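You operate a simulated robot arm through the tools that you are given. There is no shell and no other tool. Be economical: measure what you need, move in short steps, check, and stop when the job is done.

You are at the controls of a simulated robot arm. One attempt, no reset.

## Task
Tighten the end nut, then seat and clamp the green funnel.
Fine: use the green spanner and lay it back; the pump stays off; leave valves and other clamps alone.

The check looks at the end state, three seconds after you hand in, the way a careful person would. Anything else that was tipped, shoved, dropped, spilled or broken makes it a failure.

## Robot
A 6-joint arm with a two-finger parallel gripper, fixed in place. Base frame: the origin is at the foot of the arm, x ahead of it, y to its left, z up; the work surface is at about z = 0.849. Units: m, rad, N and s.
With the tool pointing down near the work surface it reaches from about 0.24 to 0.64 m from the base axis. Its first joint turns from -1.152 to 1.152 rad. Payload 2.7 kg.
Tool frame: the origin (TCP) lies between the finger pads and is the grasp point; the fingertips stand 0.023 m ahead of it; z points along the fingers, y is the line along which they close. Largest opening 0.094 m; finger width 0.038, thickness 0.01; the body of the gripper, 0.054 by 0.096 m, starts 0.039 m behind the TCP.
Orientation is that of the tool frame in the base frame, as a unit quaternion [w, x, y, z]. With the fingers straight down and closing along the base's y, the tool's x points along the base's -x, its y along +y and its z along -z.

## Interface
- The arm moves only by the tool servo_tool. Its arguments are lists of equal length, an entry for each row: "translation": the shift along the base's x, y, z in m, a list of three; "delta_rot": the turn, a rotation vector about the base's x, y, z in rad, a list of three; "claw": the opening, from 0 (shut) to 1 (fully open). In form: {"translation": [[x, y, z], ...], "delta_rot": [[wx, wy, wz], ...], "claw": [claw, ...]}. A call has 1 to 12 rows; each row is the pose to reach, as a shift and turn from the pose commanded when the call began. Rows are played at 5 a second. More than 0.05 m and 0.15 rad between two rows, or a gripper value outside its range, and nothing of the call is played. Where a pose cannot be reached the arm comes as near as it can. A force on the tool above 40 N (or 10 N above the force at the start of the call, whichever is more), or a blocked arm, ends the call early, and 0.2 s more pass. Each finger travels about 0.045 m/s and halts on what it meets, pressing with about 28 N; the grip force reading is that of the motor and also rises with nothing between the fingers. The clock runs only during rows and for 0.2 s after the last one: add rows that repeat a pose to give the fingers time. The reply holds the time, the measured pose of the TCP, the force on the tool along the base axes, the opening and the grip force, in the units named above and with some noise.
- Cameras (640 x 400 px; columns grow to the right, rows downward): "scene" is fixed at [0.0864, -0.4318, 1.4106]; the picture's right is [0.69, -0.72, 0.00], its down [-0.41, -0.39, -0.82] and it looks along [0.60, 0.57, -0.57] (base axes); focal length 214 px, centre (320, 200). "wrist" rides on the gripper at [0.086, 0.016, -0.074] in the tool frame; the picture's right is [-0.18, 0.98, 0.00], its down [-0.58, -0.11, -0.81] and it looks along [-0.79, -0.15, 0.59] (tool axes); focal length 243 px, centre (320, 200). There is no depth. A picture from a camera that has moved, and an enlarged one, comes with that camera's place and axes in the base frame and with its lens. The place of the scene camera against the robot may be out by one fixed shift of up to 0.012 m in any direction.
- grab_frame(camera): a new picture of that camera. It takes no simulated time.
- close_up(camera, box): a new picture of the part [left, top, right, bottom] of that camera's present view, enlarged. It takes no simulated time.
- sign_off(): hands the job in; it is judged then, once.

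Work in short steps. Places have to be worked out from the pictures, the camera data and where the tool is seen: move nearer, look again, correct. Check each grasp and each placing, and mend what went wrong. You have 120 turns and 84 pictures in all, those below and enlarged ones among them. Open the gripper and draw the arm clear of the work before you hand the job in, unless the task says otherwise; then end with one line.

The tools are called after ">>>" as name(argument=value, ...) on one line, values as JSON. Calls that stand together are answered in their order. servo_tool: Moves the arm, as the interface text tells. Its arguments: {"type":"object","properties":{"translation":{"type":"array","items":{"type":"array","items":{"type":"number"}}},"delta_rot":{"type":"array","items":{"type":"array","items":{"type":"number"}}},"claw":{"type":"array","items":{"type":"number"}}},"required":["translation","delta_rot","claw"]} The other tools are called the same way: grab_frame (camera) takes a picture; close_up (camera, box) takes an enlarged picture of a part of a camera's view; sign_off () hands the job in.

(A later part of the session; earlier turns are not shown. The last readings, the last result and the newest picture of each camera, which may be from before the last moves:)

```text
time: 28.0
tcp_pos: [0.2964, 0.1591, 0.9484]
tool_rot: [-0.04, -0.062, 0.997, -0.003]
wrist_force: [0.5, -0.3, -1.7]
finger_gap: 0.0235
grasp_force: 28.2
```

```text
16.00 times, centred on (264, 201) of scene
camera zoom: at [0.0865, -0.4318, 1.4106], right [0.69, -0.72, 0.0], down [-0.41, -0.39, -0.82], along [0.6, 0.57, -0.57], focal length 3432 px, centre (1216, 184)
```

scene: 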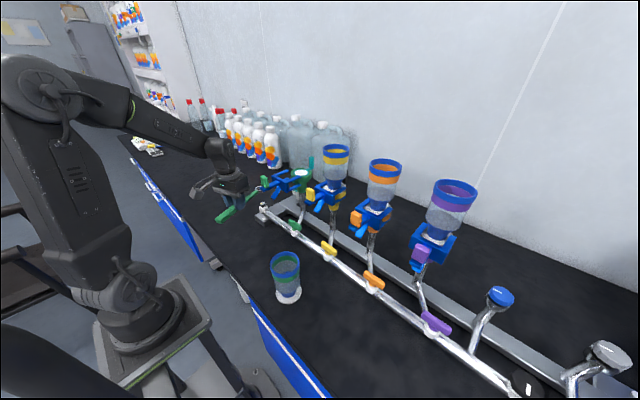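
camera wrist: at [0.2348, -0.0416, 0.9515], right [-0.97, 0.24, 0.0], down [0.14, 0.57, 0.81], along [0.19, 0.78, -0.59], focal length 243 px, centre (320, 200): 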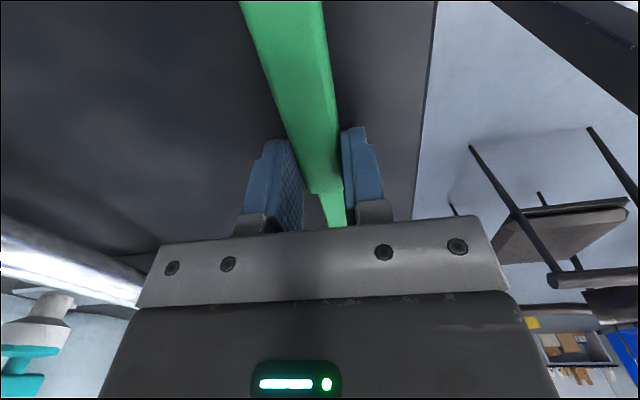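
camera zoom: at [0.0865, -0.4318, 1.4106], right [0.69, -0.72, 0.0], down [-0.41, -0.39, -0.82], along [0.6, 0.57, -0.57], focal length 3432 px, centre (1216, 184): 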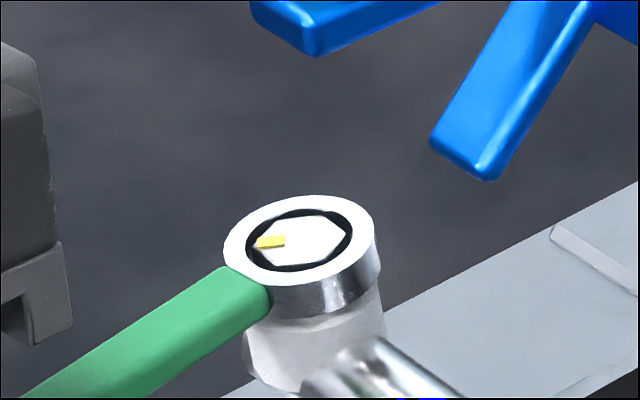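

The spanner is fully seated with the nut flush in the ring. Now I'll turn clockwise about the nut in small arcs, first 35°, watching the force.

>>> servo_tool(translation=[[-0.0009, 0.0149, 0], [0, 0.0297, 0], [0.0027, 0.0444, 0], [0.0072, 0.0586, 0], [0.0134, 0.0721, 0], [0.0134, 0.0721, 0]], delta_rot=[[0, 0, -0.122], [0, 0, -0.244], [0, 0, -0.366], [0, 0, -0.489], [0, 0, -0.611], [0, 0, -0.611]], claw=[0.1, 0.1, 0.1, 0.1, 0.1, 0.1])

>>> close_up(camera="scene", box=[244, 185, 284, 215])

```text
time: 29.4
tcp_pos: [0.3091, 0.2308, 0.9484]
tool_rot: [-0.039, 0.243, 0.969, 0.01]
wrist_force: [0.4, 0.4, -1.2]
finger_gap: 0.0232
grasp_force: 28.3
```

```text
13.33 times, centred on (264, 200) of scene
camera zoom: at [0.0865, -0.4318, 1.4106], right [0.69, -0.72, 0.0], down [-0.41, -0.39, -0.82], along [0.6, 0.57, -0.57], focal length 2860 px, centre (1067, 200)
```

zoom: 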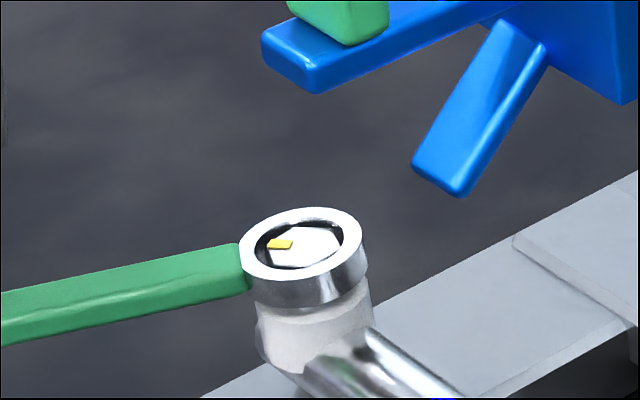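

>>> close_up(camera="scene", box=[256, 195, 272, 207])

```text
16.00 times, centred on (264, 201) of scene
camera zoom: at [0.0865, -0.4318, 1.4106], right [0.69, -0.72, 0.0], down [-0.41, -0.39, -0.82], along [0.6, 0.57, -0.57], focal length 3432 px, centre (1216, 184)
```

zoom: 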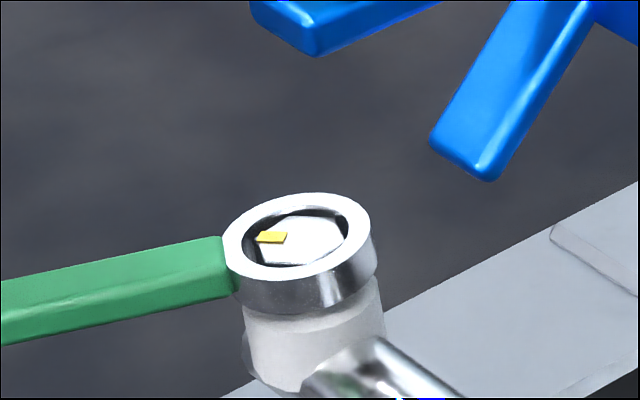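

The mark has turned only about 10°, so some play was taken up first. Continuing clockwise another 35°.

>>> servo_tool(translation=[[0.0078, 0.0127, 0], [0.0171, 0.0244, 0], [0.0277, 0.0348, 0], [0.0395, 0.0439, 0], [0.0523, 0.0514, 0], [0.0523, 0.0514, 0]], delta_rot=[[0, 0, -0.122], [0, 0, -0.244], [0, 0, -0.366], [0, 0, -0.489], [0, 0, -0.611], [0, 0, -0.611]], claw=[0.1, 0.1, 0.1, 0.1, 0.1, 0.1])

>>> close_up(camera="scene", box=[256, 195, 272, 207])

```text
time: 30.8
tcp_pos: [0.362, 0.2822, 0.9487]
tool_rot: [-0.034, 0.523, 0.852, 0.02]
wrist_force: [0.2, -0.2, -1.7]
finger_gap: 0.0235
grasp_force: 28.3
```

```text
16.00 times, centred on (264, 201) of scene
camera zoom: at [0.0865, -0.4318, 1.4106], right [0.69, -0.72, 0.0], down [-0.41, -0.39, -0.82], along [0.6, 0.57, -0.57], focal length 3432 px, centre (1216, 184)
```

zoom: 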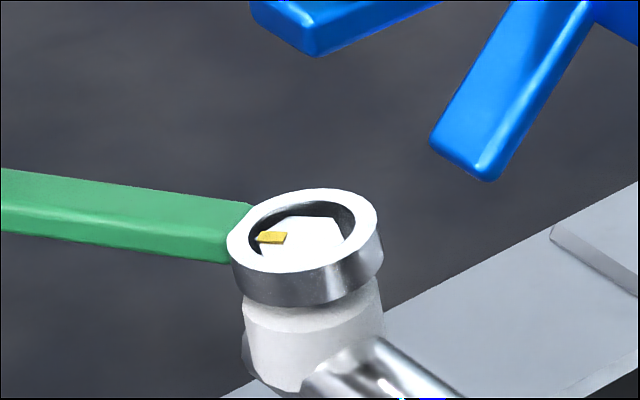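

The mark hardly moved in the second arc, so the ring is slipping: it drifted about 3 mm off-axis and slightly up. I'll lower 2 mm and re-centre the ring, then look before turning again.

>>> servo_tool(translation=[[-0.0015, -0.0005, 0], [-0.0025, -0.001, -0.001], [-0.003, -0.001, -0.003], [-0.003, -0.001, -0.003]], delta_rot=[[0, 0, 0], [0, 0, 0], [0, 0, 0], [0, 0, 0]], claw=[0.1, 0.1, 0.1, 0.1])

>>> close_up(camera="scene", box=[256, 195, 272, 207])

>>> close_up(camera="scene", box=[200, 150, 296, 230])

```text
time: 31.8
tcp_pos: [0.3582, 0.2818, 0.9462]
tool_rot: [-0.033, 0.522, 0.852, 0.022]
wrist_force: [2.7, 1.9, 0.3]
finger_gap: 0.0234
grasp_force: 28.6
```

```text
16.00 times, centred on (264, 201) of scene
camera zoom: at [0.0865, -0.4318, 1.4106], right [0.69, -0.72, 0.0], down [-0.41, -0.39, -0.82], along [0.6, 0.57, -0.57], focal length 3432 px, centre (1216, 184)
```

zoom: 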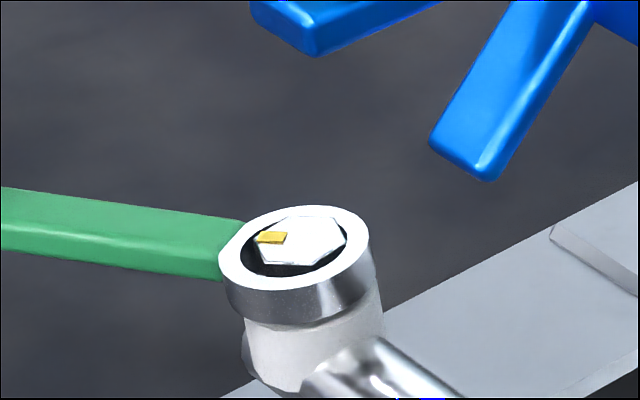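

```text
5.00 times, centred on (248, 190) of scene
camera zoom: at [0.0865, -0.4318, 1.4106], right [0.69, -0.72, 0.0], down [-0.41, -0.39, -0.82], along [0.6, 0.57, -0.57], focal length 1072 px, centre (680, 250)
```

zoom: 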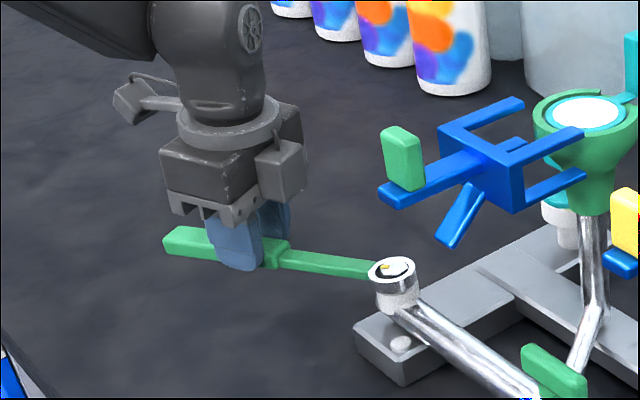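

The ring is now deeper, flush with the nut top. I'll re-centre by ~1 mm and try a 14° clockwise turn here to see whether the nut follows.

>>> servo_tool(translation=[[0.001, 0.0005, 0], [0.0145, 0.006, 0], [0.029, 0.0107, 0], [0.029, 0.0107, 0]], delta_rot=[[0, 0, 0], [0, 0, -0.122], [0, 0, -0.244], [0, 0, -0.244]], claw=[0.1, 0.1, 0.1, 0.1])

>>> close_up(camera="scene", box=[256, 195, 272, 207])

```text
time: 32.8
tcp_pos: [0.3873, 0.2927, 0.9441]
tool_rot: [-0.031, 0.623, 0.781, 0.026]
wrist_force: [-6.0, 4.0, 3.7]
finger_gap: 0.0234
grasp_force: 28.5
```

```text
16.00 times, centred on (264, 201) of scene
camera zoom: at [0.0862, -0.4317, 1.4106], right [0.69, -0.72, 0.0], down [-0.41, -0.39, -0.82], along [0.6, 0.57, -0.57], focal length 3432 px, centre (1216, 184)
```

zoom: 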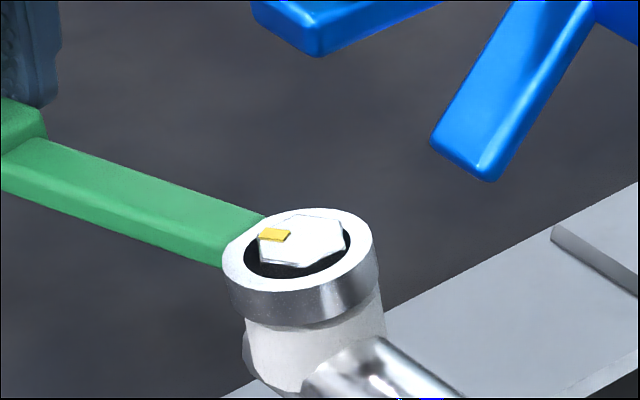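

That worked: the mark turned with the spanner against some resistance, so full depth is what couples it. Continuing clockwise another 21°.

>>> servo_tool(translation=[[0.0147, 0.0025, 0], [0.0296, 0.0031, 0], [0.0444, 0.002, 0], [0.0444, 0.002, 0]], delta_rot=[[0, 0, -0.122], [0, 0, -0.244], [0, 0, -0.366], [0, 0, -0.366]], claw=[0.1, 0.1, 0.1, 0.1])

>>> close_up(camera="scene", box=[256, 195, 272, 207])

```text
time: 33.8
tcp_pos: [0.4321, 0.2938, 0.9446]
tool_rot: [-0.027, 0.755, 0.655, 0.029]
wrist_force: [-16.7, 8.0, 2.6]
finger_gap: 0.0235
grasp_force: 28.3
```

```text
16.00 times, centred on (264, 201) of scene
camera zoom: at [0.086, -0.4316, 1.4107], right [0.69, -0.72, 0.0], down [-0.41, -0.39, -0.82], along [0.6, 0.57, -0.57], focal length 3432 px, centre (1216, 184)
```

zoom: 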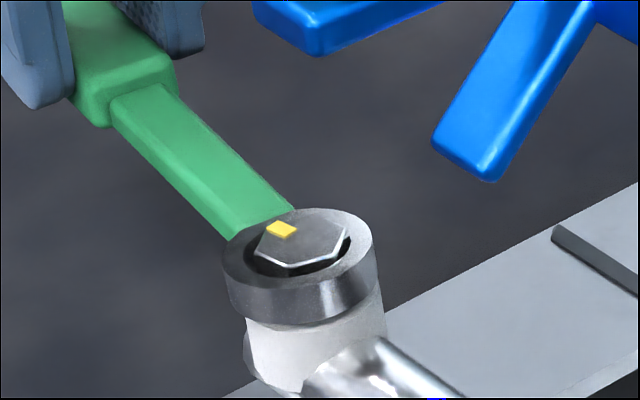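

The nut is turning (about 40° so far) and the torque is rising, around 18 N at the grip. Continuing in small steps until it is clearly tight.

>>> servo_tool(translation=[[0.0073, -0.0013, 0], [0.0146, -0.003, 0], [0.0217, -0.0051, 0], [0.0287, -0.0077, 0], [0.0287, -0.0077, 0]], delta_rot=[[0, 0, -0.061], [0, 0, -0.122], [0, 0, -0.183], [0, 0, -0.244], [0, 0, -0.244]], claw=[0.1, 0.1, 0.1, 0.1, 0.1])

>>> close_up(camera="scene", box=[256, 195, 272, 207])

```text
time: 34.3
tcp_pos: [0.4355, 0.2935, 0.9426]
tool_rot: [-0.028, 0.778, 0.627, 0.023]
wrist_force: [-23.4, -3.8, 10.4]
finger_gap: 0.0249
grasp_force: 27.5
stopped in row 2: the force on the tool passed its limit (the readings are from after the stop); the commanded pose is now the measured one
```

```text
16.00 times, centred on (264, 201) of scene
camera zoom: at [0.0857, -0.432, 1.4106], right [0.69, -0.72, 0.0], down [-0.41, -0.39, -0.82], along [0.6, 0.57, -0.57], focal length 3432 px, centre (1216, 184)
```

zoom: 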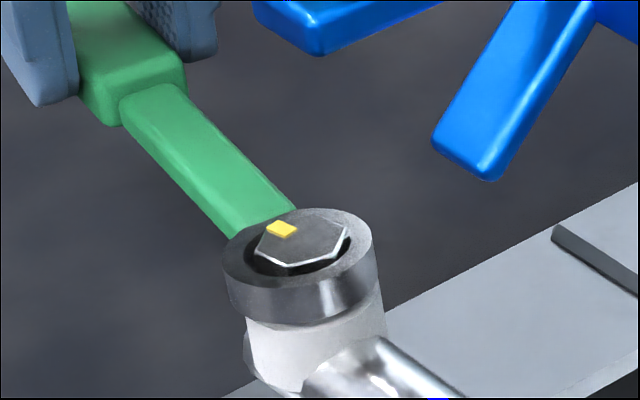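

The force limit tripped and the nut no longer turns, so it is tight. I'll ease the load slightly within the ring's play, then lift the spanner straight off.

>>> servo_tool(translation=[[-0.0025, 0.0003, 0], [-0.0025, 0.0003, 0]], delta_rot=[[0, 0, 0.02], [0, 0, 0.02]], claw=[0.1, 0.1])

```text
time: 34.9
tcp_pos: [0.4346, 0.293, 0.9439]
tool_rot: [-0.027, 0.773, 0.633, 0.025]
wrist_force: [-21.7, 1.3, 11.8]
finger_gap: 0.0243
grasp_force: 27.5
```

>>> servo_tool(translation=[[-0.003, 0.0, 0.001], [-0.003, 0, 0.002], [-0.003, 0, 0.002]], delta_rot=[[0, 0, 0.02], [0, 0, 0.02], [0, 0, 0.02]], claw=[0.1, 0.1, 0.1])

>>> close_up(camera="scene", box=[256, 195, 272, 207])

```text
time: 35.7
tcp_pos: [0.4347, 0.292, 0.9449]
tool_rot: [-0.026, 0.767, 0.64, 0.027]
wrist_force: [7.0, 2.6, -3.8]
finger_gap: 0.0233
grasp_force: 28.1
```

```text
16.00 times, centred on (264, 201) of scene
camera zoom: at [0.0867, -0.4317, 1.4106], right [0.69, -0.72, 0.0], down [-0.41, -0.39, -0.82], along [0.6, 0.57, -0.57], focal length 3432 px, centre (1216, 184)
```

zoom: 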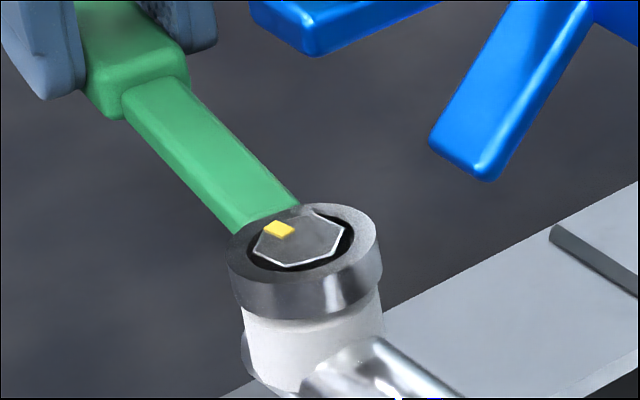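

The load is nearly released. Splitting the difference by 1 mm, then lifting straight up.

>>> servo_tool(translation=[[0.001, 0.0, 0.0], [0.001, 0, 0.006], [0.001, 0, 0.014], [0.001, 0, 0.03], [0.001, 0, 0.06], [0.001, 0, 0.06]], delta_rot=[[0, 0, -0.005], [0, 0, -0.005], [0, 0, -0.005], [0, 0, -0.005], [0, 0, -0.005], [0, 0, -0.005]], claw=[0.1, 0.1, 0.1, 0.1, 0.1, 0.1])

>>> close_up(camera="scene", box=[240, 170, 288, 210])

```text
time: 37.1
tcp_pos: [0.434, 0.2927, 1.0048]
tool_rot: [-0.027, 0.77, 0.637, 0.024]
wrist_force: [0.0, -1.4, -1.3]
finger_gap: 0.0232
grasp_force: 28.4
```

```text
10.00 times, centred on (264, 190) of scene
camera zoom: at [0.0865, -0.4318, 1.4106], right [0.69, -0.72, 0.0], down [-0.41, -0.39, -0.82], along [0.6, 0.57, -0.57], focal length 2145 px, centre (880, 300)
```

zoom: 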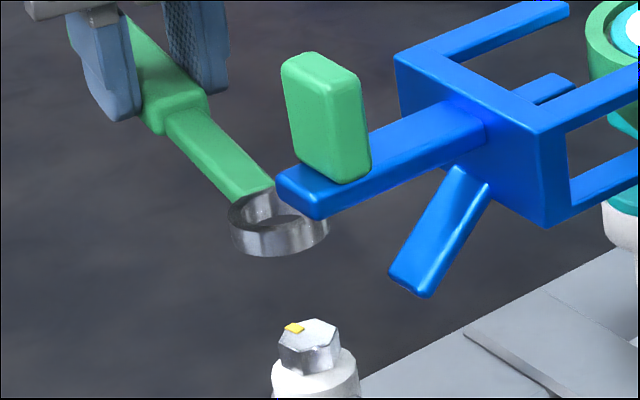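

The nut is tight and undisturbed with the ring clear. Now I'll carry the spanner back to its original place: retreat and rotate, in two calls.

>>> servo_tool(translation=[[-0.03, -0.012, 0.01], [-0.06, -0.024, 0.02], [-0.09, -0.036, 0.02], [-0.12, -0.048, 0.02], [-0.145, -0.06, 0.02], [-0.164, -0.07, 0.02], [-0.17, -0.073, 0.02], [-0.17, -0.08, 0.02], [-0.17, -0.09, 0.02], [-0.17, -0.1, 0.02], [-0.17, -0.11, 0.02], [-0.17, -0.12, 0.02]], delta_rot=[[0, 0, 0.14], [0, 0, 0.28], [0, 0, 0.42], [0, 0, 0.56], [0, 0, 0.7], [0, 0, 0.84], [0, 0, 0.98], [0, 0, 1.12], [0, 0, 1.26], [0, 0, 1.4], [0, 0, 1.54], [0, 0, 1.68]], claw=[0.1, 0.1, 0.1, 0.1, 0.1, 0.1, 0.1, 0.1, 0.1, 0.1, 0.1, 0.1])

>>> servo_tool(translation=[[0, -0.012, 0], [0, -0.024, 0], [0, -0.036, 0], [0, -0.048, 0], [0, -0.06, 0], [0, -0.07, 0], [0, -0.08, 0], [0, -0.09, 0], [0, -0.1, 0], [-0.003, -0.11, 0], [-0.0055, -0.122, 0], [-0.0065, -0.1267, 0]], delta_rot=[[0, 0, 0.14], [0, 0, 0.28], [0, 0, 0.42], [0, 0, 0.56], [0, 0, 0.7], [0, 0, 0.84], [0, 0, 0.98], [0, 0, 1.12], [0, 0, 1.26], [0, 0, 1.4], [0, 0, 1.54], [0, 0, 1.597]], claw=[0.1, 0.1, 0.1, 0.1, 0.1, 0.1, 0.1, 0.1, 0.1, 0.1, 0.1, 0.1])

>>> grab_frame(camera="scene")

```text
time: 39.7
tcp_pos: [0.2631, 0.1739, 1.0271]
tool_rot: [-0.037, 0.036, 0.999, -0.003]
wrist_force: [-1.1, -0.1, -1.1]
finger_gap: 0.0234
grasp_force: 28.0
```

```text
time: 42.3
tcp_pos: [0.2569, 0.0455, 1.0257]
tool_rot: [-0.024, -0.689, 0.723, -0.03]
wrist_force: [-0.5, 0.1, -0.9]
finger_gap: 0.0235
grasp_force: 27.7
```

```text
32 pictures are left
```

scene: 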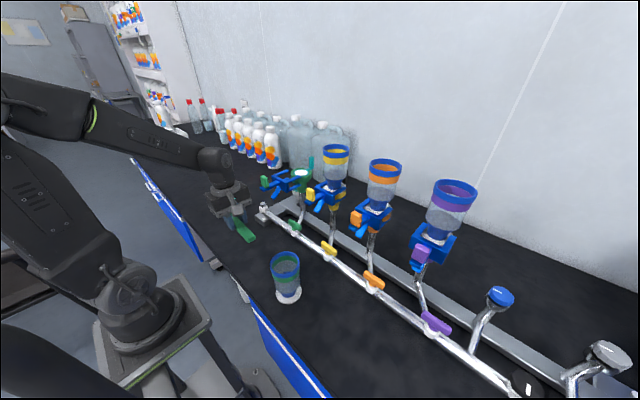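

Over the original spot with the grip intact. I'll descend to just above the table and check the level.

>>> servo_tool(translation=[[-0.001, -0.001, -0.04], [-0.002, -0.002, -0.08], [-0.002, -0.002, -0.11], [-0.002, -0.002, -0.13], [-0.002, -0.002, -0.137], [-0.002, -0.002, -0.137]], delta_rot=[[0, 0, 0], [0, 0, 0], [0, 0, 0], [0, 0, 0], [0, 0, 0], [0, 0, 0]], claw=[0.1, 0.1, 0.1, 0.1, 0.1, 0.1])

>>> close_up(camera="scene", box=[200, 210, 280, 285])

```text
time: 43.7
tcp_pos: [0.2551, 0.044, 0.8872]
tool_rot: [-0.024, -0.689, 0.724, -0.029]
wrist_force: [-0.2, 0.4, 0.0]
finger_gap: 0.0234
grasp_force: 28.1
```

```text
5.33 times, centred on (240, 248) of scene
camera zoom: at [0.0865, -0.4318, 1.4106], right [0.69, -0.72, 0.0], down [-0.41, -0.39, -0.82], along [0.6, 0.57, -0.57], focal length 1144 px, centre (747, -53)
```

zoom: 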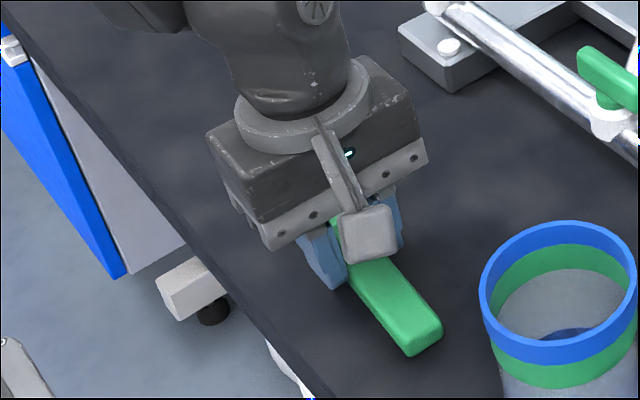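

Level and nearly down. I'll lower until light contact.

>>> servo_tool(translation=[[0, 0, -0.003], [0, 0, -0.006], [0, 0, -0.008], [0, 0, -0.008]], delta_rot=[[0, 0, 0], [0, 0, 0], [0, 0, 0], [0, 0, 0]], claw=[0.1, 0.1, 0.1, 0.1])

```text
time: 44.7
tcp_pos: [0.2545, 0.0438, 0.8804]
tool_rot: [-0.023, -0.689, 0.724, -0.03]
wrist_force: [0.7, -2.3, 10.2]
finger_gap: 0.0234
grasp_force: 28.2
```

The spanner is in contact with the table (10 N). I'll open gradually and rise.

>>> servo_tool(translation=[[0, 0, 0.001], [0, 0, 0.001], [0, 0, 0.001], [0, 0, 0.001]], delta_rot=[[0, 0, 0], [0, 0, 0], [0, 0, 0], [0, 0, 0]], claw=[0.3, 0.45, 0.6, 0.6])

>>> servo_tool(translation=[[0, 0, 0.03], [0, 0, 0.07], [0, 0, 0.11], [0, 0, 0.15], [0, 0, 0.19], [0, 0, 0.22]], delta_rot=[[0, 0, 0], [0, 0, 0], [0.04, 0, 0], [0.08, 0, 0], [0.08, 0, 0], [0.08, 0, 0]], claw=[0.6, 0.6, 0.6, 0.8, 1, 1])

>>> grab_frame(camera="wrist")

```text
time: 45.7
tcp_pos: [0.2551, 0.0449, 0.8818]
tool_rot: [-0.024, -0.689, 0.724, -0.029]
wrist_force: [-0.2, 0.2, 0.6]
finger_gap: 0.0565
grasp_force: 0.0
```

```text
time: 47.1
tcp_pos: [0.2536, 0.0438, 1.102]
tool_rot: [0.004, -0.689, 0.725, 0.0]
wrist_force: [-0.4, -0.1, 1.0]
finger_gap: 0.0942
grasp_force: 0.0
```

```text
30 pictures are left
camera wrist: at [0.234, -0.0431, 1.1741], right [-0.97, 0.23, -0.01], down [0.13, 0.57, 0.81], along [0.19, 0.79, -0.59], focal length 243 px, centre (320, 200)
```

wrist: 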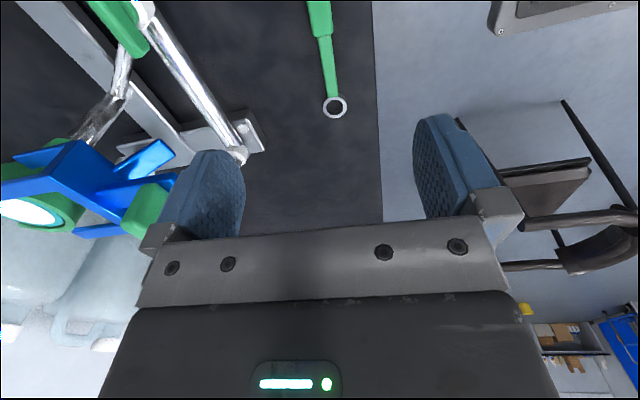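

The spanner is back where it was. Now I'll swing to yaw 0 above the funnel and look down at it.

>>> servo_tool(translation=[[0.002, -0.017, 0.005], [0.004, -0.034, 0.01], [0.006, -0.05, 0.015], [0.008, -0.066, 0.02], [0.01, -0.082, 0.025], [0.012, -0.098, 0.03], [0.014, -0.114, 0.03], [0.016, -0.13, 0.03], [0.017, -0.146, 0.03], [0.017, -0.16, 0.03], [0.017, -0.174, 0.03], [0.017, -0.174, 0.03]], delta_rot=[[0, 0, -0.139], [0, 0, -0.278], [0, 0, -0.417], [0, 0, -0.556], [0, 0, -0.695], [0, 0, -0.834], [0, 0, -0.973], [0, 0, -1.112], [0, 0, -1.251], [0, 0, -1.39], [0, 0, -1.519], [0, 0, -1.519]], claw=[1, 1, 1, 1, 1, 1, 1, 1, 1, 1, 1, 1])

>>> grab_frame(camera="wrist")

```text
time: 49.7
tcp_pos: [0.2717, -0.1289, 1.1316]
tool_rot: [0.004, 0.001, 1.0, -0.003]
wrist_force: [0.4, 0.4, -0.4]
finger_gap: 0.094
grasp_force: 0.1
```

```text
29 pictures are left
camera wrist: at [0.186, -0.1134, 1.2041], right [0.18, 0.98, -0.01], down [0.58, -0.1, 0.81], along [0.8, -0.15, -0.59], focal length 243 px, centre (320, 200)
```

wrist: 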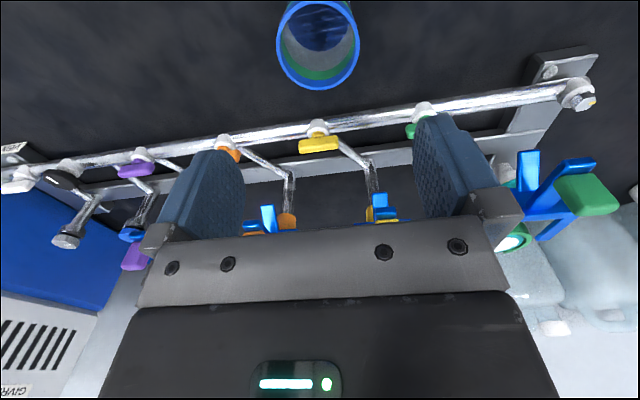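

The funnel rim centre works out at about (.272,-.132), rim diameter ≈0.07. I'm descending to just above the rim and checking.

>>> servo_tool(translation=[[0.0, -0.003, -0.03], [0.0, -0.003, -0.06], [0.0, -0.003, -0.09], [0.0, -0.003, -0.11], [0.0, -0.003, -0.11]], delta_rot=[[0, 0, 0], [0, 0, 0], [0, 0, 0], [0, 0, 0], [0, 0, 0]], claw=[1, 1, 1, 1, 1])

>>> close_up(camera="scene", box=[240, 220, 336, 310])

>>> grab_frame(camera="wrist")

```text
time: 50.9
tcp_pos: [0.2734, -0.1318, 1.0208]
tool_rot: [0.003, -0.001, 1.0, -0.003]
wrist_force: [0.0, 0.0, -0.8]
finger_gap: 0.0941
grasp_force: 0.0
```

```text
4.44 times, centred on (288, 265) of scene
camera zoom: at [0.0864, -0.4318, 1.4106], right [0.69, -0.72, 0.0], down [-0.41, -0.39, -0.82], along [0.6, 0.57, -0.57], focal length 953 px, centre (462, -89)
```

zoom: 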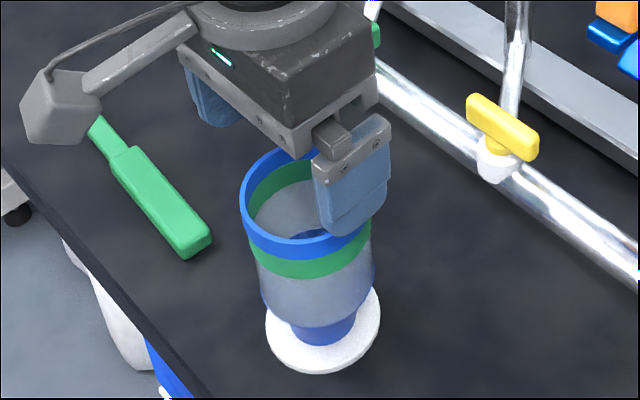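

```text
27 pictures are left
camera wrist: at [0.1874, -0.1152, 1.0929], right [0.18, 0.98, -0.01], down [0.58, -0.1, 0.81], along [0.8, -0.15, -0.59], focal length 243 px, centre (320, 200)
```

wrist: 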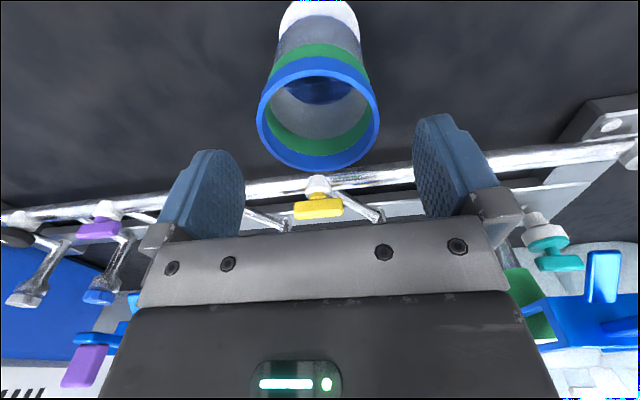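

The estimates agree: rim at about (.2715,-.132), z≈.974, centred under the gripper. I'll descend to TCP z≈.948 and close gently.

>>> servo_tool(translation=[[-0.001, 0, -0.02], [-0.001, 0, -0.04], [-0.001, 0, -0.06], [-0.001, 0, -0.073], [-0.001, 0, -0.073]], delta_rot=[[0, 0, 0], [0, 0, 0], [0, 0, 0], [0, 0, 0], [0, 0, 0]], claw=[1, 1, 1, 1, 1])

>>> close_up(camera="scene", box=[240, 220, 336, 310])

```text
time: 52.1
tcp_pos: [0.2711, -0.1341, 0.948]
tool_rot: [0.003, -0.001, 1.0, -0.003]
wrist_force: [0.7, 0.0, -0.6]
finger_gap: 0.0938
grasp_force: 0.0
```

```text
4.44 times, centred on (288, 265) of scene
camera zoom: at [0.0864, -0.4318, 1.4106], right [0.69, -0.72, 0.0], down [-0.41, -0.39, -0.82], along [0.6, 0.57, -0.57], focal length 953 px, centre (462, -89)
```

zoom: 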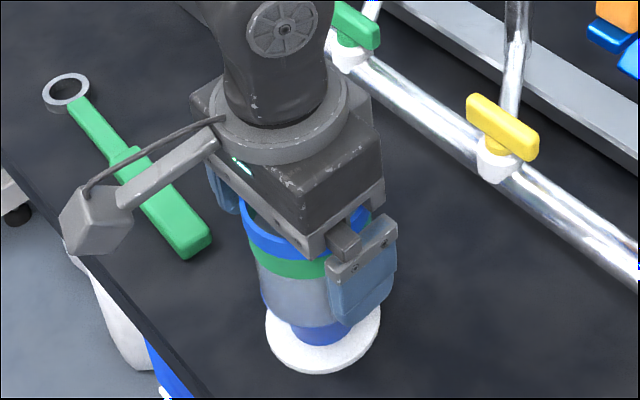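

The fingers straddle the body with the palm just above the rim. Closing now.

>>> servo_tool(translation=[[0, 0, 0], [0, 0, 0], [0, 0, 0], [0, 0, 0], [0, 0, 0]], delta_rot=[[0, 0, 0], [0, 0, 0], [0, 0, 0], [0, 0, 0], [0, 0, 0]], claw=[0.85, 0.75, 0.65, 0.6, 0.6])

```text
time: 53.3
tcp_pos: [0.2713, -0.1338, 0.9482]
tool_rot: [0.002, 0.0, 1.0, -0.004]
wrist_force: [0.1, 0.8, 0.9]
finger_gap: 0.0623
grasp_force: 27.5
```

Solid grip on the body (gap 0.0623). Lifting straight up, then over to y≈0.06.

>>> servo_tool(translation=[[0, 0, 0.02], [0, 0, 0.06], [0, 0, 0.1], [0, 0, 0.14], [0, 0, 0.18], [0, 0, 0.22], [0, 0, 0.26], [0, 0, 0.29], [0, 0, 0.29]], delta_rot=[[0, 0, 0], [0, 0, 0], [0, 0, 0], [0, 0, 0], [0, 0, 0], [0, 0, 0], [0, 0, 0], [0, 0, 0], [0, 0, 0]], claw=[0.6, 0.6, 0.6, 0.6, 0.6, 0.6, 0.6, 0.6, 0.6])

>>> servo_tool(translation=[[0.005, 0.03, 0], [0.01, 0.065, 0], [0.015, 0.1, 0], [0.02, 0.135, 0], [0.025, 0.17, 0], [0.03, 0.196, 0], [0.03, 0.196, 0]], delta_rot=[[0, 0, 0], [0, 0, 0], [0, 0, 0], [0, 0, 0], [0, 0, 0], [0, 0, 0], [0, 0, 0]], claw=[0.6, 0.6, 0.6, 0.6, 0.6, 0.6, 0.6])

>>> grab_frame(camera="scene")

```text
time: 55.3
tcp_pos: [0.2708, -0.1333, 1.2391]
tool_rot: [0.002, 0.0, 1.0, -0.004]
wrist_force: [-0.5, 0.9, -0.5]
finger_gap: 0.0618
grasp_force: 27.9
```

```text
time: 56.9
tcp_pos: [0.3018, 0.0637, 1.2374]
tool_rot: [0.002, -0.002, 1.0, -0.005]
wrist_force: [0.3, 0.2, -1.6]
finger_gap: 0.0622
grasp_force: 28.1
```

```text
25 pictures are left
```

scene: 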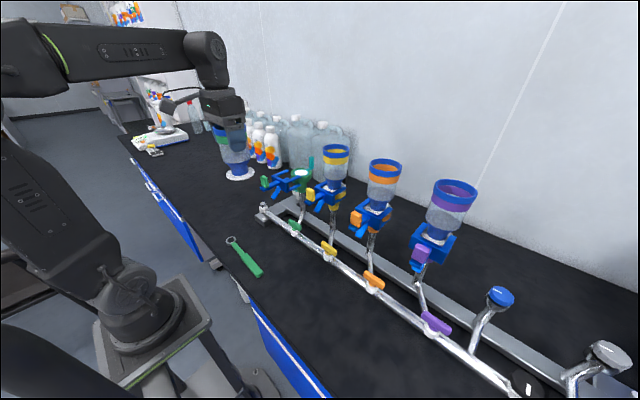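

The funnel is held upright with its foot at z≈1.14. The socket centre estimates converge on (.5175,.065), top z≈1.067. I'm moving over it in two stages.

>>> servo_tool(translation=[[0.035, 0, 0], [0.07, 0, 0], [0.105, 0, 0], [0.14, 0.001, 0], [0.17, 0.001, 0], [0.195, 0.001, 0], [0.2155, 0.001, 0], [0.2155, 0.001, 0]], delta_rot=[[0, 0, 0], [0, 0, 0], [0, 0, 0], [0, 0, 0], [0, 0, 0], [0, 0, 0], [0, 0, 0], [0, 0, 0]], claw=[0.6, 0.6, 0.6, 0.6, 0.6, 0.6, 0.6, 0.6])

>>> close_up(camera="scene", box=[260, 120, 340, 200])

```text
time: 58.7
tcp_pos: [0.5172, 0.0644, 1.2383]
tool_rot: [0.003, -0.001, 1.0, -0.004]
wrist_force: [-0.7, -0.1, -1.7]
finger_gap: 0.0619
grasp_force: 27.9
```

```text
5.00 times, centred on (300, 160) of scene
camera zoom: at [0.0865, -0.4318, 1.4106], right [0.69, -0.72, 0.0], down [-0.41, -0.39, -0.82], along [0.6, 0.57, -0.57], focal length 1072 px, centre (420, 400)
```

zoom: 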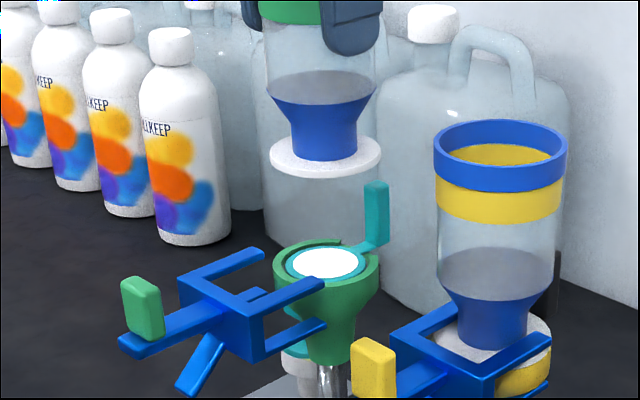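

The foot hangs nearly over the seat and the tab should clear the foot edge by a few mm. I'll shift (-.001,+.0015) and lower 0.05.

>>> servo_tool(translation=[[-0.001, 0.0015, -0.015], [-0.001, 0.0015, -0.03], [-0.001, 0.0015, -0.042], [-0.001, 0.0015, -0.05], [-0.001, 0.0015, -0.05]], delta_rot=[[0, 0, 0], [0, 0, 0], [0, 0, 0], [0, 0, 0], [0, 0, 0]], claw=[0.6, 0.6, 0.6, 0.6, 0.6])

>>> close_up(camera="scene", box=[284, 150, 324, 190])

```text
time: 59.9
tcp_pos: [0.5161, 0.066, 1.1869]
tool_rot: [0.004, -0.001, 1.0, -0.004]
wrist_force: [-0.5, -0.6, -0.7]
finger_gap: 0.0618
grasp_force: 28.0
```

```text
10.00 times, centred on (304, 170) of scene
camera zoom: at [0.0865, -0.4318, 1.4106], right [0.69, -0.72, 0.0], down [-0.41, -0.39, -0.82], along [0.6, 0.57, -0.57], focal length 2145 px, centre (480, 500)
```

zoom: 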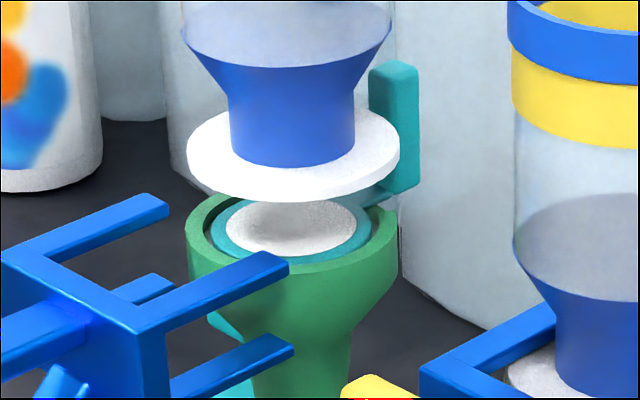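

Nearly aligned; the foot is about 1 mm to the image right. I'll correct and lower another 12 mm.

>>> servo_tool(translation=[[-0.0009, 0.0009, -0.004], [-0.0009, 0.0009, -0.008], [-0.0009, 0.0009, -0.012], [-0.0009, 0.0009, -0.012]], delta_rot=[[0, 0, 0], [0, 0, 0], [0, 0, 0], [0, 0, 0]], claw=[0.6, 0.6, 0.6, 0.6])

>>> close_up(camera="scene", box=[284, 150, 324, 190])

```text
time: 60.9
tcp_pos: [0.5128, 0.0677, 1.1768]
tool_rot: [0.002, 0.0, 1.0, -0.004]
wrist_force: [-0.3, -0.4, -1.9]
finger_gap: 0.062
grasp_force: 28.0
```

```text
10.00 times, centred on (304, 170) of scene
camera zoom: at [0.0865, -0.4318, 1.4106], right [0.69, -0.72, 0.0], down [-0.41, -0.39, -0.82], along [0.6, 0.57, -0.57], focal length 2145 px, centre (480, 500)
```

zoom: 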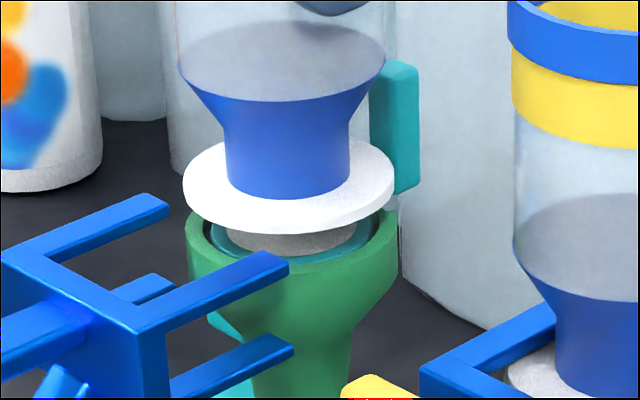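

Left/right alignment is good. I'll lower in 2 mm steps until contact, then compare the edges.

>>> servo_tool(translation=[[0.0003, -0.0003, -0.003], [0.0003, -0.0003, -0.005], [0.0003, -0.0003, -0.007], [0.0003, -0.0003, -0.007]], delta_rot=[[0, 0, 0], [0, 0, 0], [0, 0, 0], [0, 0, 0]], claw=[0.6, 0.6, 0.6, 0.6])

>>> close_up(camera="scene", box=[284, 150, 324, 190])

>>> grab_frame(camera="wrist")

```text
time: 61.9
tcp_pos: [0.515, 0.066, 1.169]
tool_rot: [0.002, -0.001, 1.0, -0.004]
wrist_force: [-0.3, -0.5, -2.6]
finger_gap: 0.0621
grasp_force: 27.6
```

```text
10.00 times, centred on (304, 170) of scene
camera zoom: at [0.0865, -0.4318, 1.4106], right [0.69, -0.72, 0.0], down [-0.41, -0.39, -0.82], along [0.6, 0.57, -0.57], focal length 2145 px, centre (480, 500)
```

zoom: 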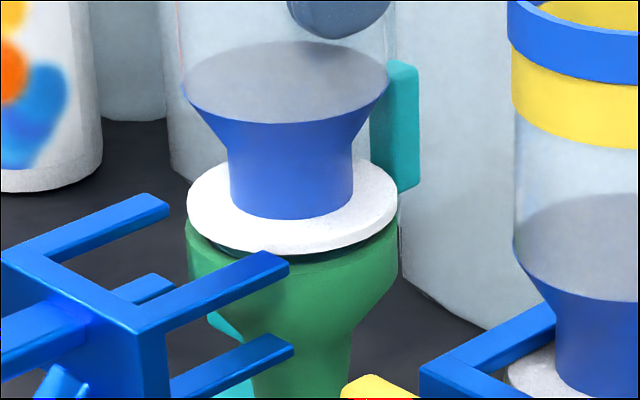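

```text
20 pictures are left
camera wrist: at [0.4288, 0.082, 1.2412], right [0.18, 0.98, -0.01], down [0.58, -0.1, 0.81], along [0.8, -0.15, -0.59], focal length 243 px, centre (320, 200)
```

wrist: 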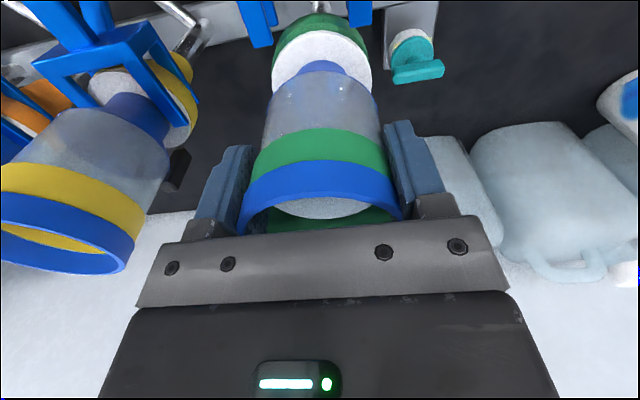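

Alignment looks good, with about 3 mm left. Continuing down to contact.

>>> servo_tool(translation=[[0, 0, -0.002], [0, 0, -0.004], [0, 0, -0.005], [0, 0, -0.005]], delta_rot=[[0, 0, 0], [0, 0, 0], [0, 0, 0], [0, 0, 0]], claw=[0.6, 0.6, 0.6, 0.6])

>>> close_up(camera="scene", box=[284, 150, 324, 190])

```text
time: 62.9
tcp_pos: [0.5141, 0.0657, 1.1635]
tool_rot: [0.002, -0.002, 1.0, -0.004]
wrist_force: [-0.6, -0.1, -0.2]
finger_gap: 0.0622
grasp_force: 27.6
```

```text
10.00 times, centred on (304, 170) of scene
camera zoom: at [0.0865, -0.4318, 1.4106], right [0.69, -0.72, 0.0], down [-0.41, -0.39, -0.82], along [0.6, 0.57, -0.57], focal length 2145 px, centre (480, 500)
```

zoom: 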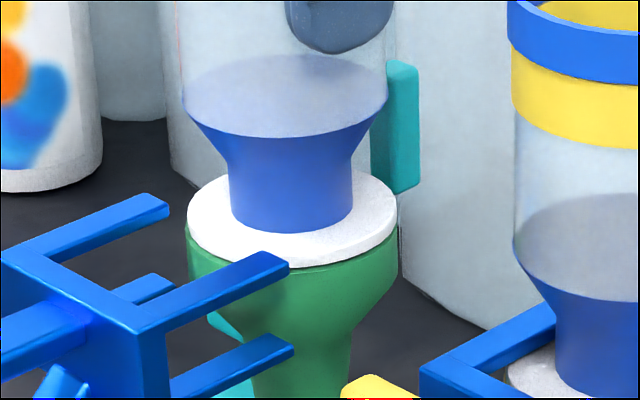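

It is visually flush and the force is dropping off. One more millimetre or two to confirm seating.

>>> servo_tool(translation=[[0, 0, -0.001], [0, 0, -0.002], [0, 0, -0.002]], delta_rot=[[0, 0, 0], [0, 0, 0], [0, 0, 0]], claw=[0.6, 0.6, 0.6])

```text
time: 63.7
tcp_pos: [0.5124, 0.0655, 1.1647]
tool_rot: [0.002, 0.0, 1.0, -0.004]
wrist_force: [-13.7, -7.4, 3.8]
finger_gap: 0.0618
grasp_force: 28.0
```

Contact gives a lateral push toward -x,-y, so the funnel wants to sit slightly that way. I'll follow it by about 1.5 mm to relax and re-read.

>>> servo_tool(translation=[[-0.0007, -0.0004, 0.001], [-0.0015, -0.0008, 0.001], [-0.0015, -0.0008, 0.001]], delta_rot=[[0, 0, 0], [0, 0, 0], [0, 0, 0]], claw=[0.6, 0.6, 0.6])

>>> close_up(camera="scene", box=[284, 150, 324, 190])

```text
time: 64.5
tcp_pos: [0.5131, 0.0662, 1.1618]
tool_rot: [0.003, -0.001, 1.0, -0.003]
wrist_force: [-2.6, -3.6, -1.7]
finger_gap: 0.0619
grasp_force: 28.1
```

```text
10.00 times, centred on (304, 170) of scene
camera zoom: at [0.0864, -0.432, 1.4105], right [0.69, -0.72, 0.0], down [-0.41, -0.39, -0.82], along [0.6, 0.57, -0.57], focal length 2145 px, centre (480, 500)
```

zoom: 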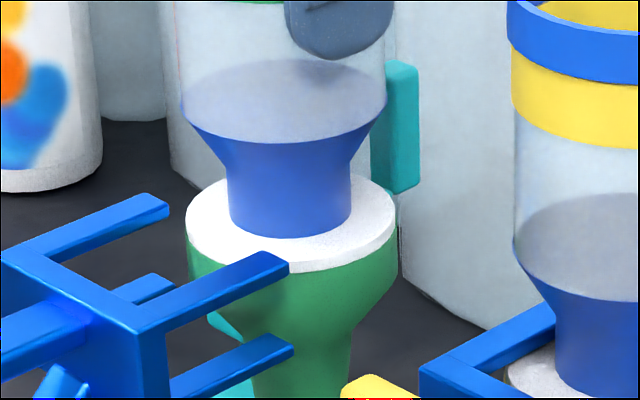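

It settled about 1.5 mm lower. I'll follow the remaining force and press down slightly again.

>>> servo_tool(translation=[[-0.0006, -0.0008, 0], [-0.0006, -0.0008, -0.0015], [-0.0006, -0.0008, -0.003], [-0.0006, -0.0008, -0.003]], delta_rot=[[0, 0, 0], [0, 0, 0], [0, 0, 0], [0, 0, 0]], claw=[0.6, 0.6, 0.6, 0.6])

```text
time: 65.5
tcp_pos: [0.5132, 0.0644, 1.1625]
tool_rot: [0.007, 0.0, 1.0, -0.002]
wrist_force: [4.7, -0.5, 22.8]
finger_gap: 0.0622
grasp_force: 27.2
```

A hard vertical seat now (23 N, no lateral force). I'll unload, open the fingers and check that the funnel stands.

>>> servo_tool(translation=[[0, 0, 0.002], [0, 0, 0.0025], [0, 0, 0.0025], [0, 0, 0.0025], [0, 0, 0.0025], [0, 0, 0.0025]], delta_rot=[[0, 0, 0], [0, 0, 0], [0, 0, 0], [0, 0, 0], [0, 0, 0], [0, 0, 0]], claw=[0.6, 0.6, 0.75, 0.9, 1, 1])

>>> close_up(camera="scene", box=[260, 130, 340, 200])

```text
time: 66.9
tcp_pos: [0.5125, 0.0653, 1.1615]
tool_rot: [0.003, 0.0, 1.0, -0.003]
wrist_force: [0.3, -0.5, -0.5]
finger_gap: 0.0939
grasp_force: 0.0
```

```text
5.71 times, centred on (300, 165) of scene
camera zoom: at [0.0864, -0.4318, 1.4106], right [0.69, -0.72, 0.0], down [-0.41, -0.39, -0.82], along [0.6, 0.57, -0.57], focal length 1226 px, centre (434, 400)
```

zoom: 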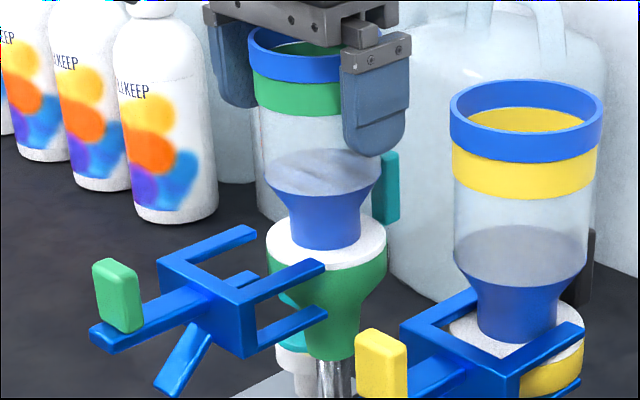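

The funnel stands upright and seated. I'll raise straight up clear of the rim, then retreat in -x.

>>> servo_tool(translation=[[0, 0, 0.02], [0, 0, 0.045], [0, 0, 0.07], [0, 0, 0.08], [-0.04, 0, 0.08], [-0.085, 0, 0.08], [-0.13, 0, 0.08], [-0.17, 0, 0.08], [-0.2, 0, 0.08], [-0.2, 0, 0.08]], delta_rot=[[0, 0, 0], [0, 0, 0], [0, 0, 0], [0, 0, 0], [0, 0, 0], [0, 0, 0], [0, 0, 0], [0, 0, 0], [0, 0, 0], [0, 0, 0]], claw=[1, 1, 1, 1, 1, 1, 1, 0.6, 0.3, 0])

>>> grab_frame(camera="wrist")

```text
time: 69.1
tcp_pos: [0.3136, 0.0641, 1.2428]
tool_rot: [0.002, 0.0, 1.0, -0.003]
wrist_force: [0.5, 0.1, 0.2]
finger_gap: 0.0253
grasp_force: 0.1
```

```text
16 pictures are left
camera wrist: at [0.2277, 0.0801, 1.316], right [0.18, 0.98, -0.01], down [0.58, -0.1, 0.81], along [0.8, -0.15, -0.59], focal length 243 px, centre (320, 200)
```

wrist: 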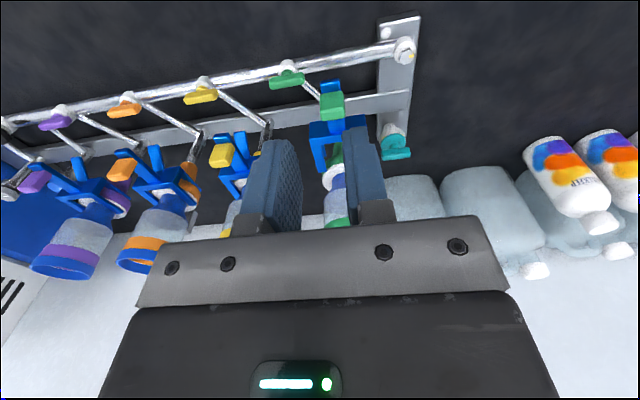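

The green pad is at about (.369,.064,1.095) and the clamped yellow pad is ~0.044 further in +x. I'll lower closed fingers behind the pad (x≈.315, TCP z≈1.106) and check.

>>> servo_tool(translation=[[0, 0, -0.03], [0, 0, -0.07], [0, 0, -0.11], [0, 0, -0.136], [0, 0, -0.136]], delta_rot=[[0, 0, 0], [0, 0, 0], [0, 0, 0], [0, 0, 0], [0, 0, 0]], claw=[0, 0, 0, 0, 0])

>>> close_up(camera="scene", box=[230, 150, 326, 210])

```text
time: 70.3
tcp_pos: [0.3135, 0.0636, 1.1068]
tool_rot: [0.003, -0.001, 1.0, -0.003]
wrist_force: [0.0, -0.8, 0.2]
finger_gap: 0.0
grasp_force: 28.1
```

```text
6.67 times, centred on (278, 180) of scene
camera zoom: at [0.0864, -0.4318, 1.4106], right [0.69, -0.72, 0.0], down [-0.41, -0.39, -0.82], along [0.6, 0.57, -0.57], focal length 1430 px, centre (600, 333)
```

zoom: 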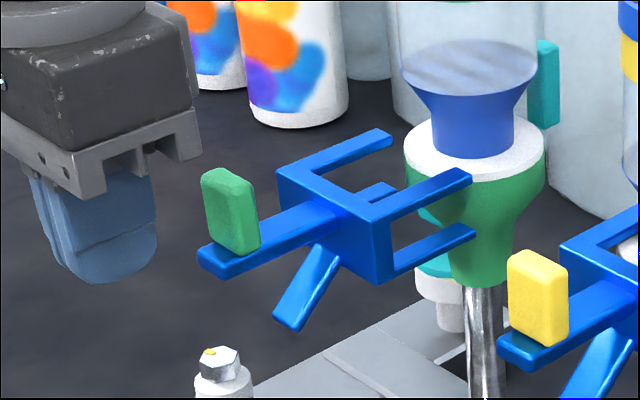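

The fingers are at pad height, directly behind it. Pushing in +x in small steps, with force monitoring.

>>> servo_tool(translation=[[0.015, 0, 0], [0.025, 0, 0], [0.032, 0, 0], [0.039, 0, 0], [0.046, 0, 0], [0.053, 0, 0], [0.053, 0, 0]], delta_rot=[[0, 0, 0], [0, 0, 0], [0, 0, 0], [0, 0, 0], [0, 0, 0], [0, 0, 0], [0, 0, 0]], claw=[0, 0, 0, 0, 0, 0, 0])

>>> close_up(camera="scene", box=[246, 140, 342, 200])

```text
time: 71.9
tcp_pos: [0.3661, 0.0653, 1.1063]
tool_rot: [0.003, -0.001, 1.0, -0.003]
wrist_force: [-1.5, -0.1, 0.4]
finger_gap: 0.0004
grasp_force: 27.8
```

```text
6.67 times, centred on (294, 170) of scene
camera zoom: at [0.0864, -0.4318, 1.4106], right [0.69, -0.72, 0.0], down [-0.41, -0.39, -0.82], along [0.6, 0.57, -0.57], focal length 1430 px, centre (493, 400)
```

zoom: 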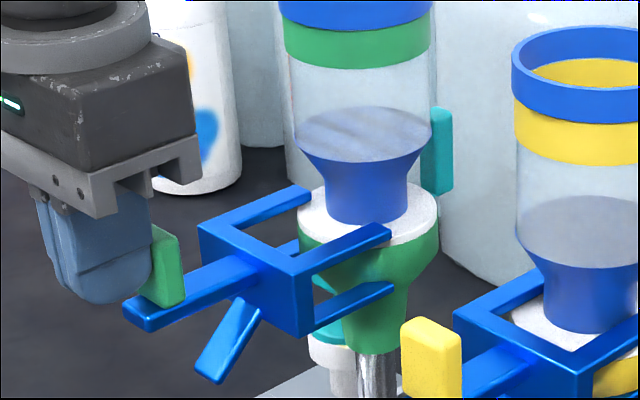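

The clamp slides freely with the prong passing over the foot. Continuing until it stops.

>>> servo_tool(translation=[[0.005, 0, 0], [0.01, 0, 0], [0.015, 0, 0], [0.019, 0, 0], [0.023, 0, 0], [0.023, 0, 0]], delta_rot=[[0, 0, 0], [0, 0, 0], [0, 0, 0], [0, 0, 0], [0, 0, 0], [0, 0, 0]], claw=[0, 0, 0, 0, 0, 0])

>>> close_up(camera="scene", box=[246, 140, 342, 200])

```text
time: 73.3
tcp_pos: [0.3884, 0.0637, 1.1056]
tool_rot: [0.004, -0.001, 1.0, -0.004]
wrist_force: [-0.2, -0.1, 0.9]
finger_gap: 0.0
grasp_force: 27.9
```

```text
6.67 times, centred on (294, 170) of scene
camera zoom: at [0.0864, -0.4318, 1.4106], right [0.69, -0.72, 0.0], down [-0.41, -0.39, -0.82], along [0.6, 0.57, -0.57], focal length 1430 px, centre (493, 400)
```

zoom: 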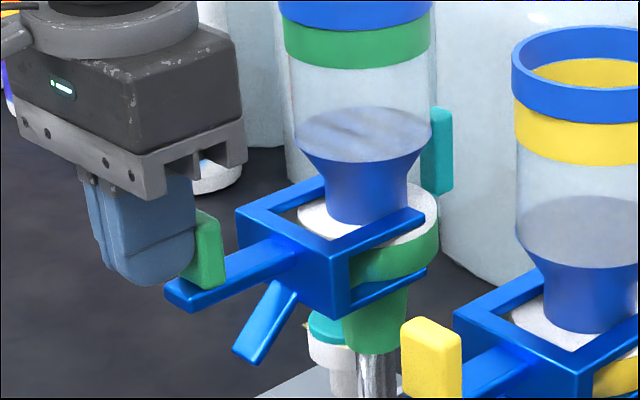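

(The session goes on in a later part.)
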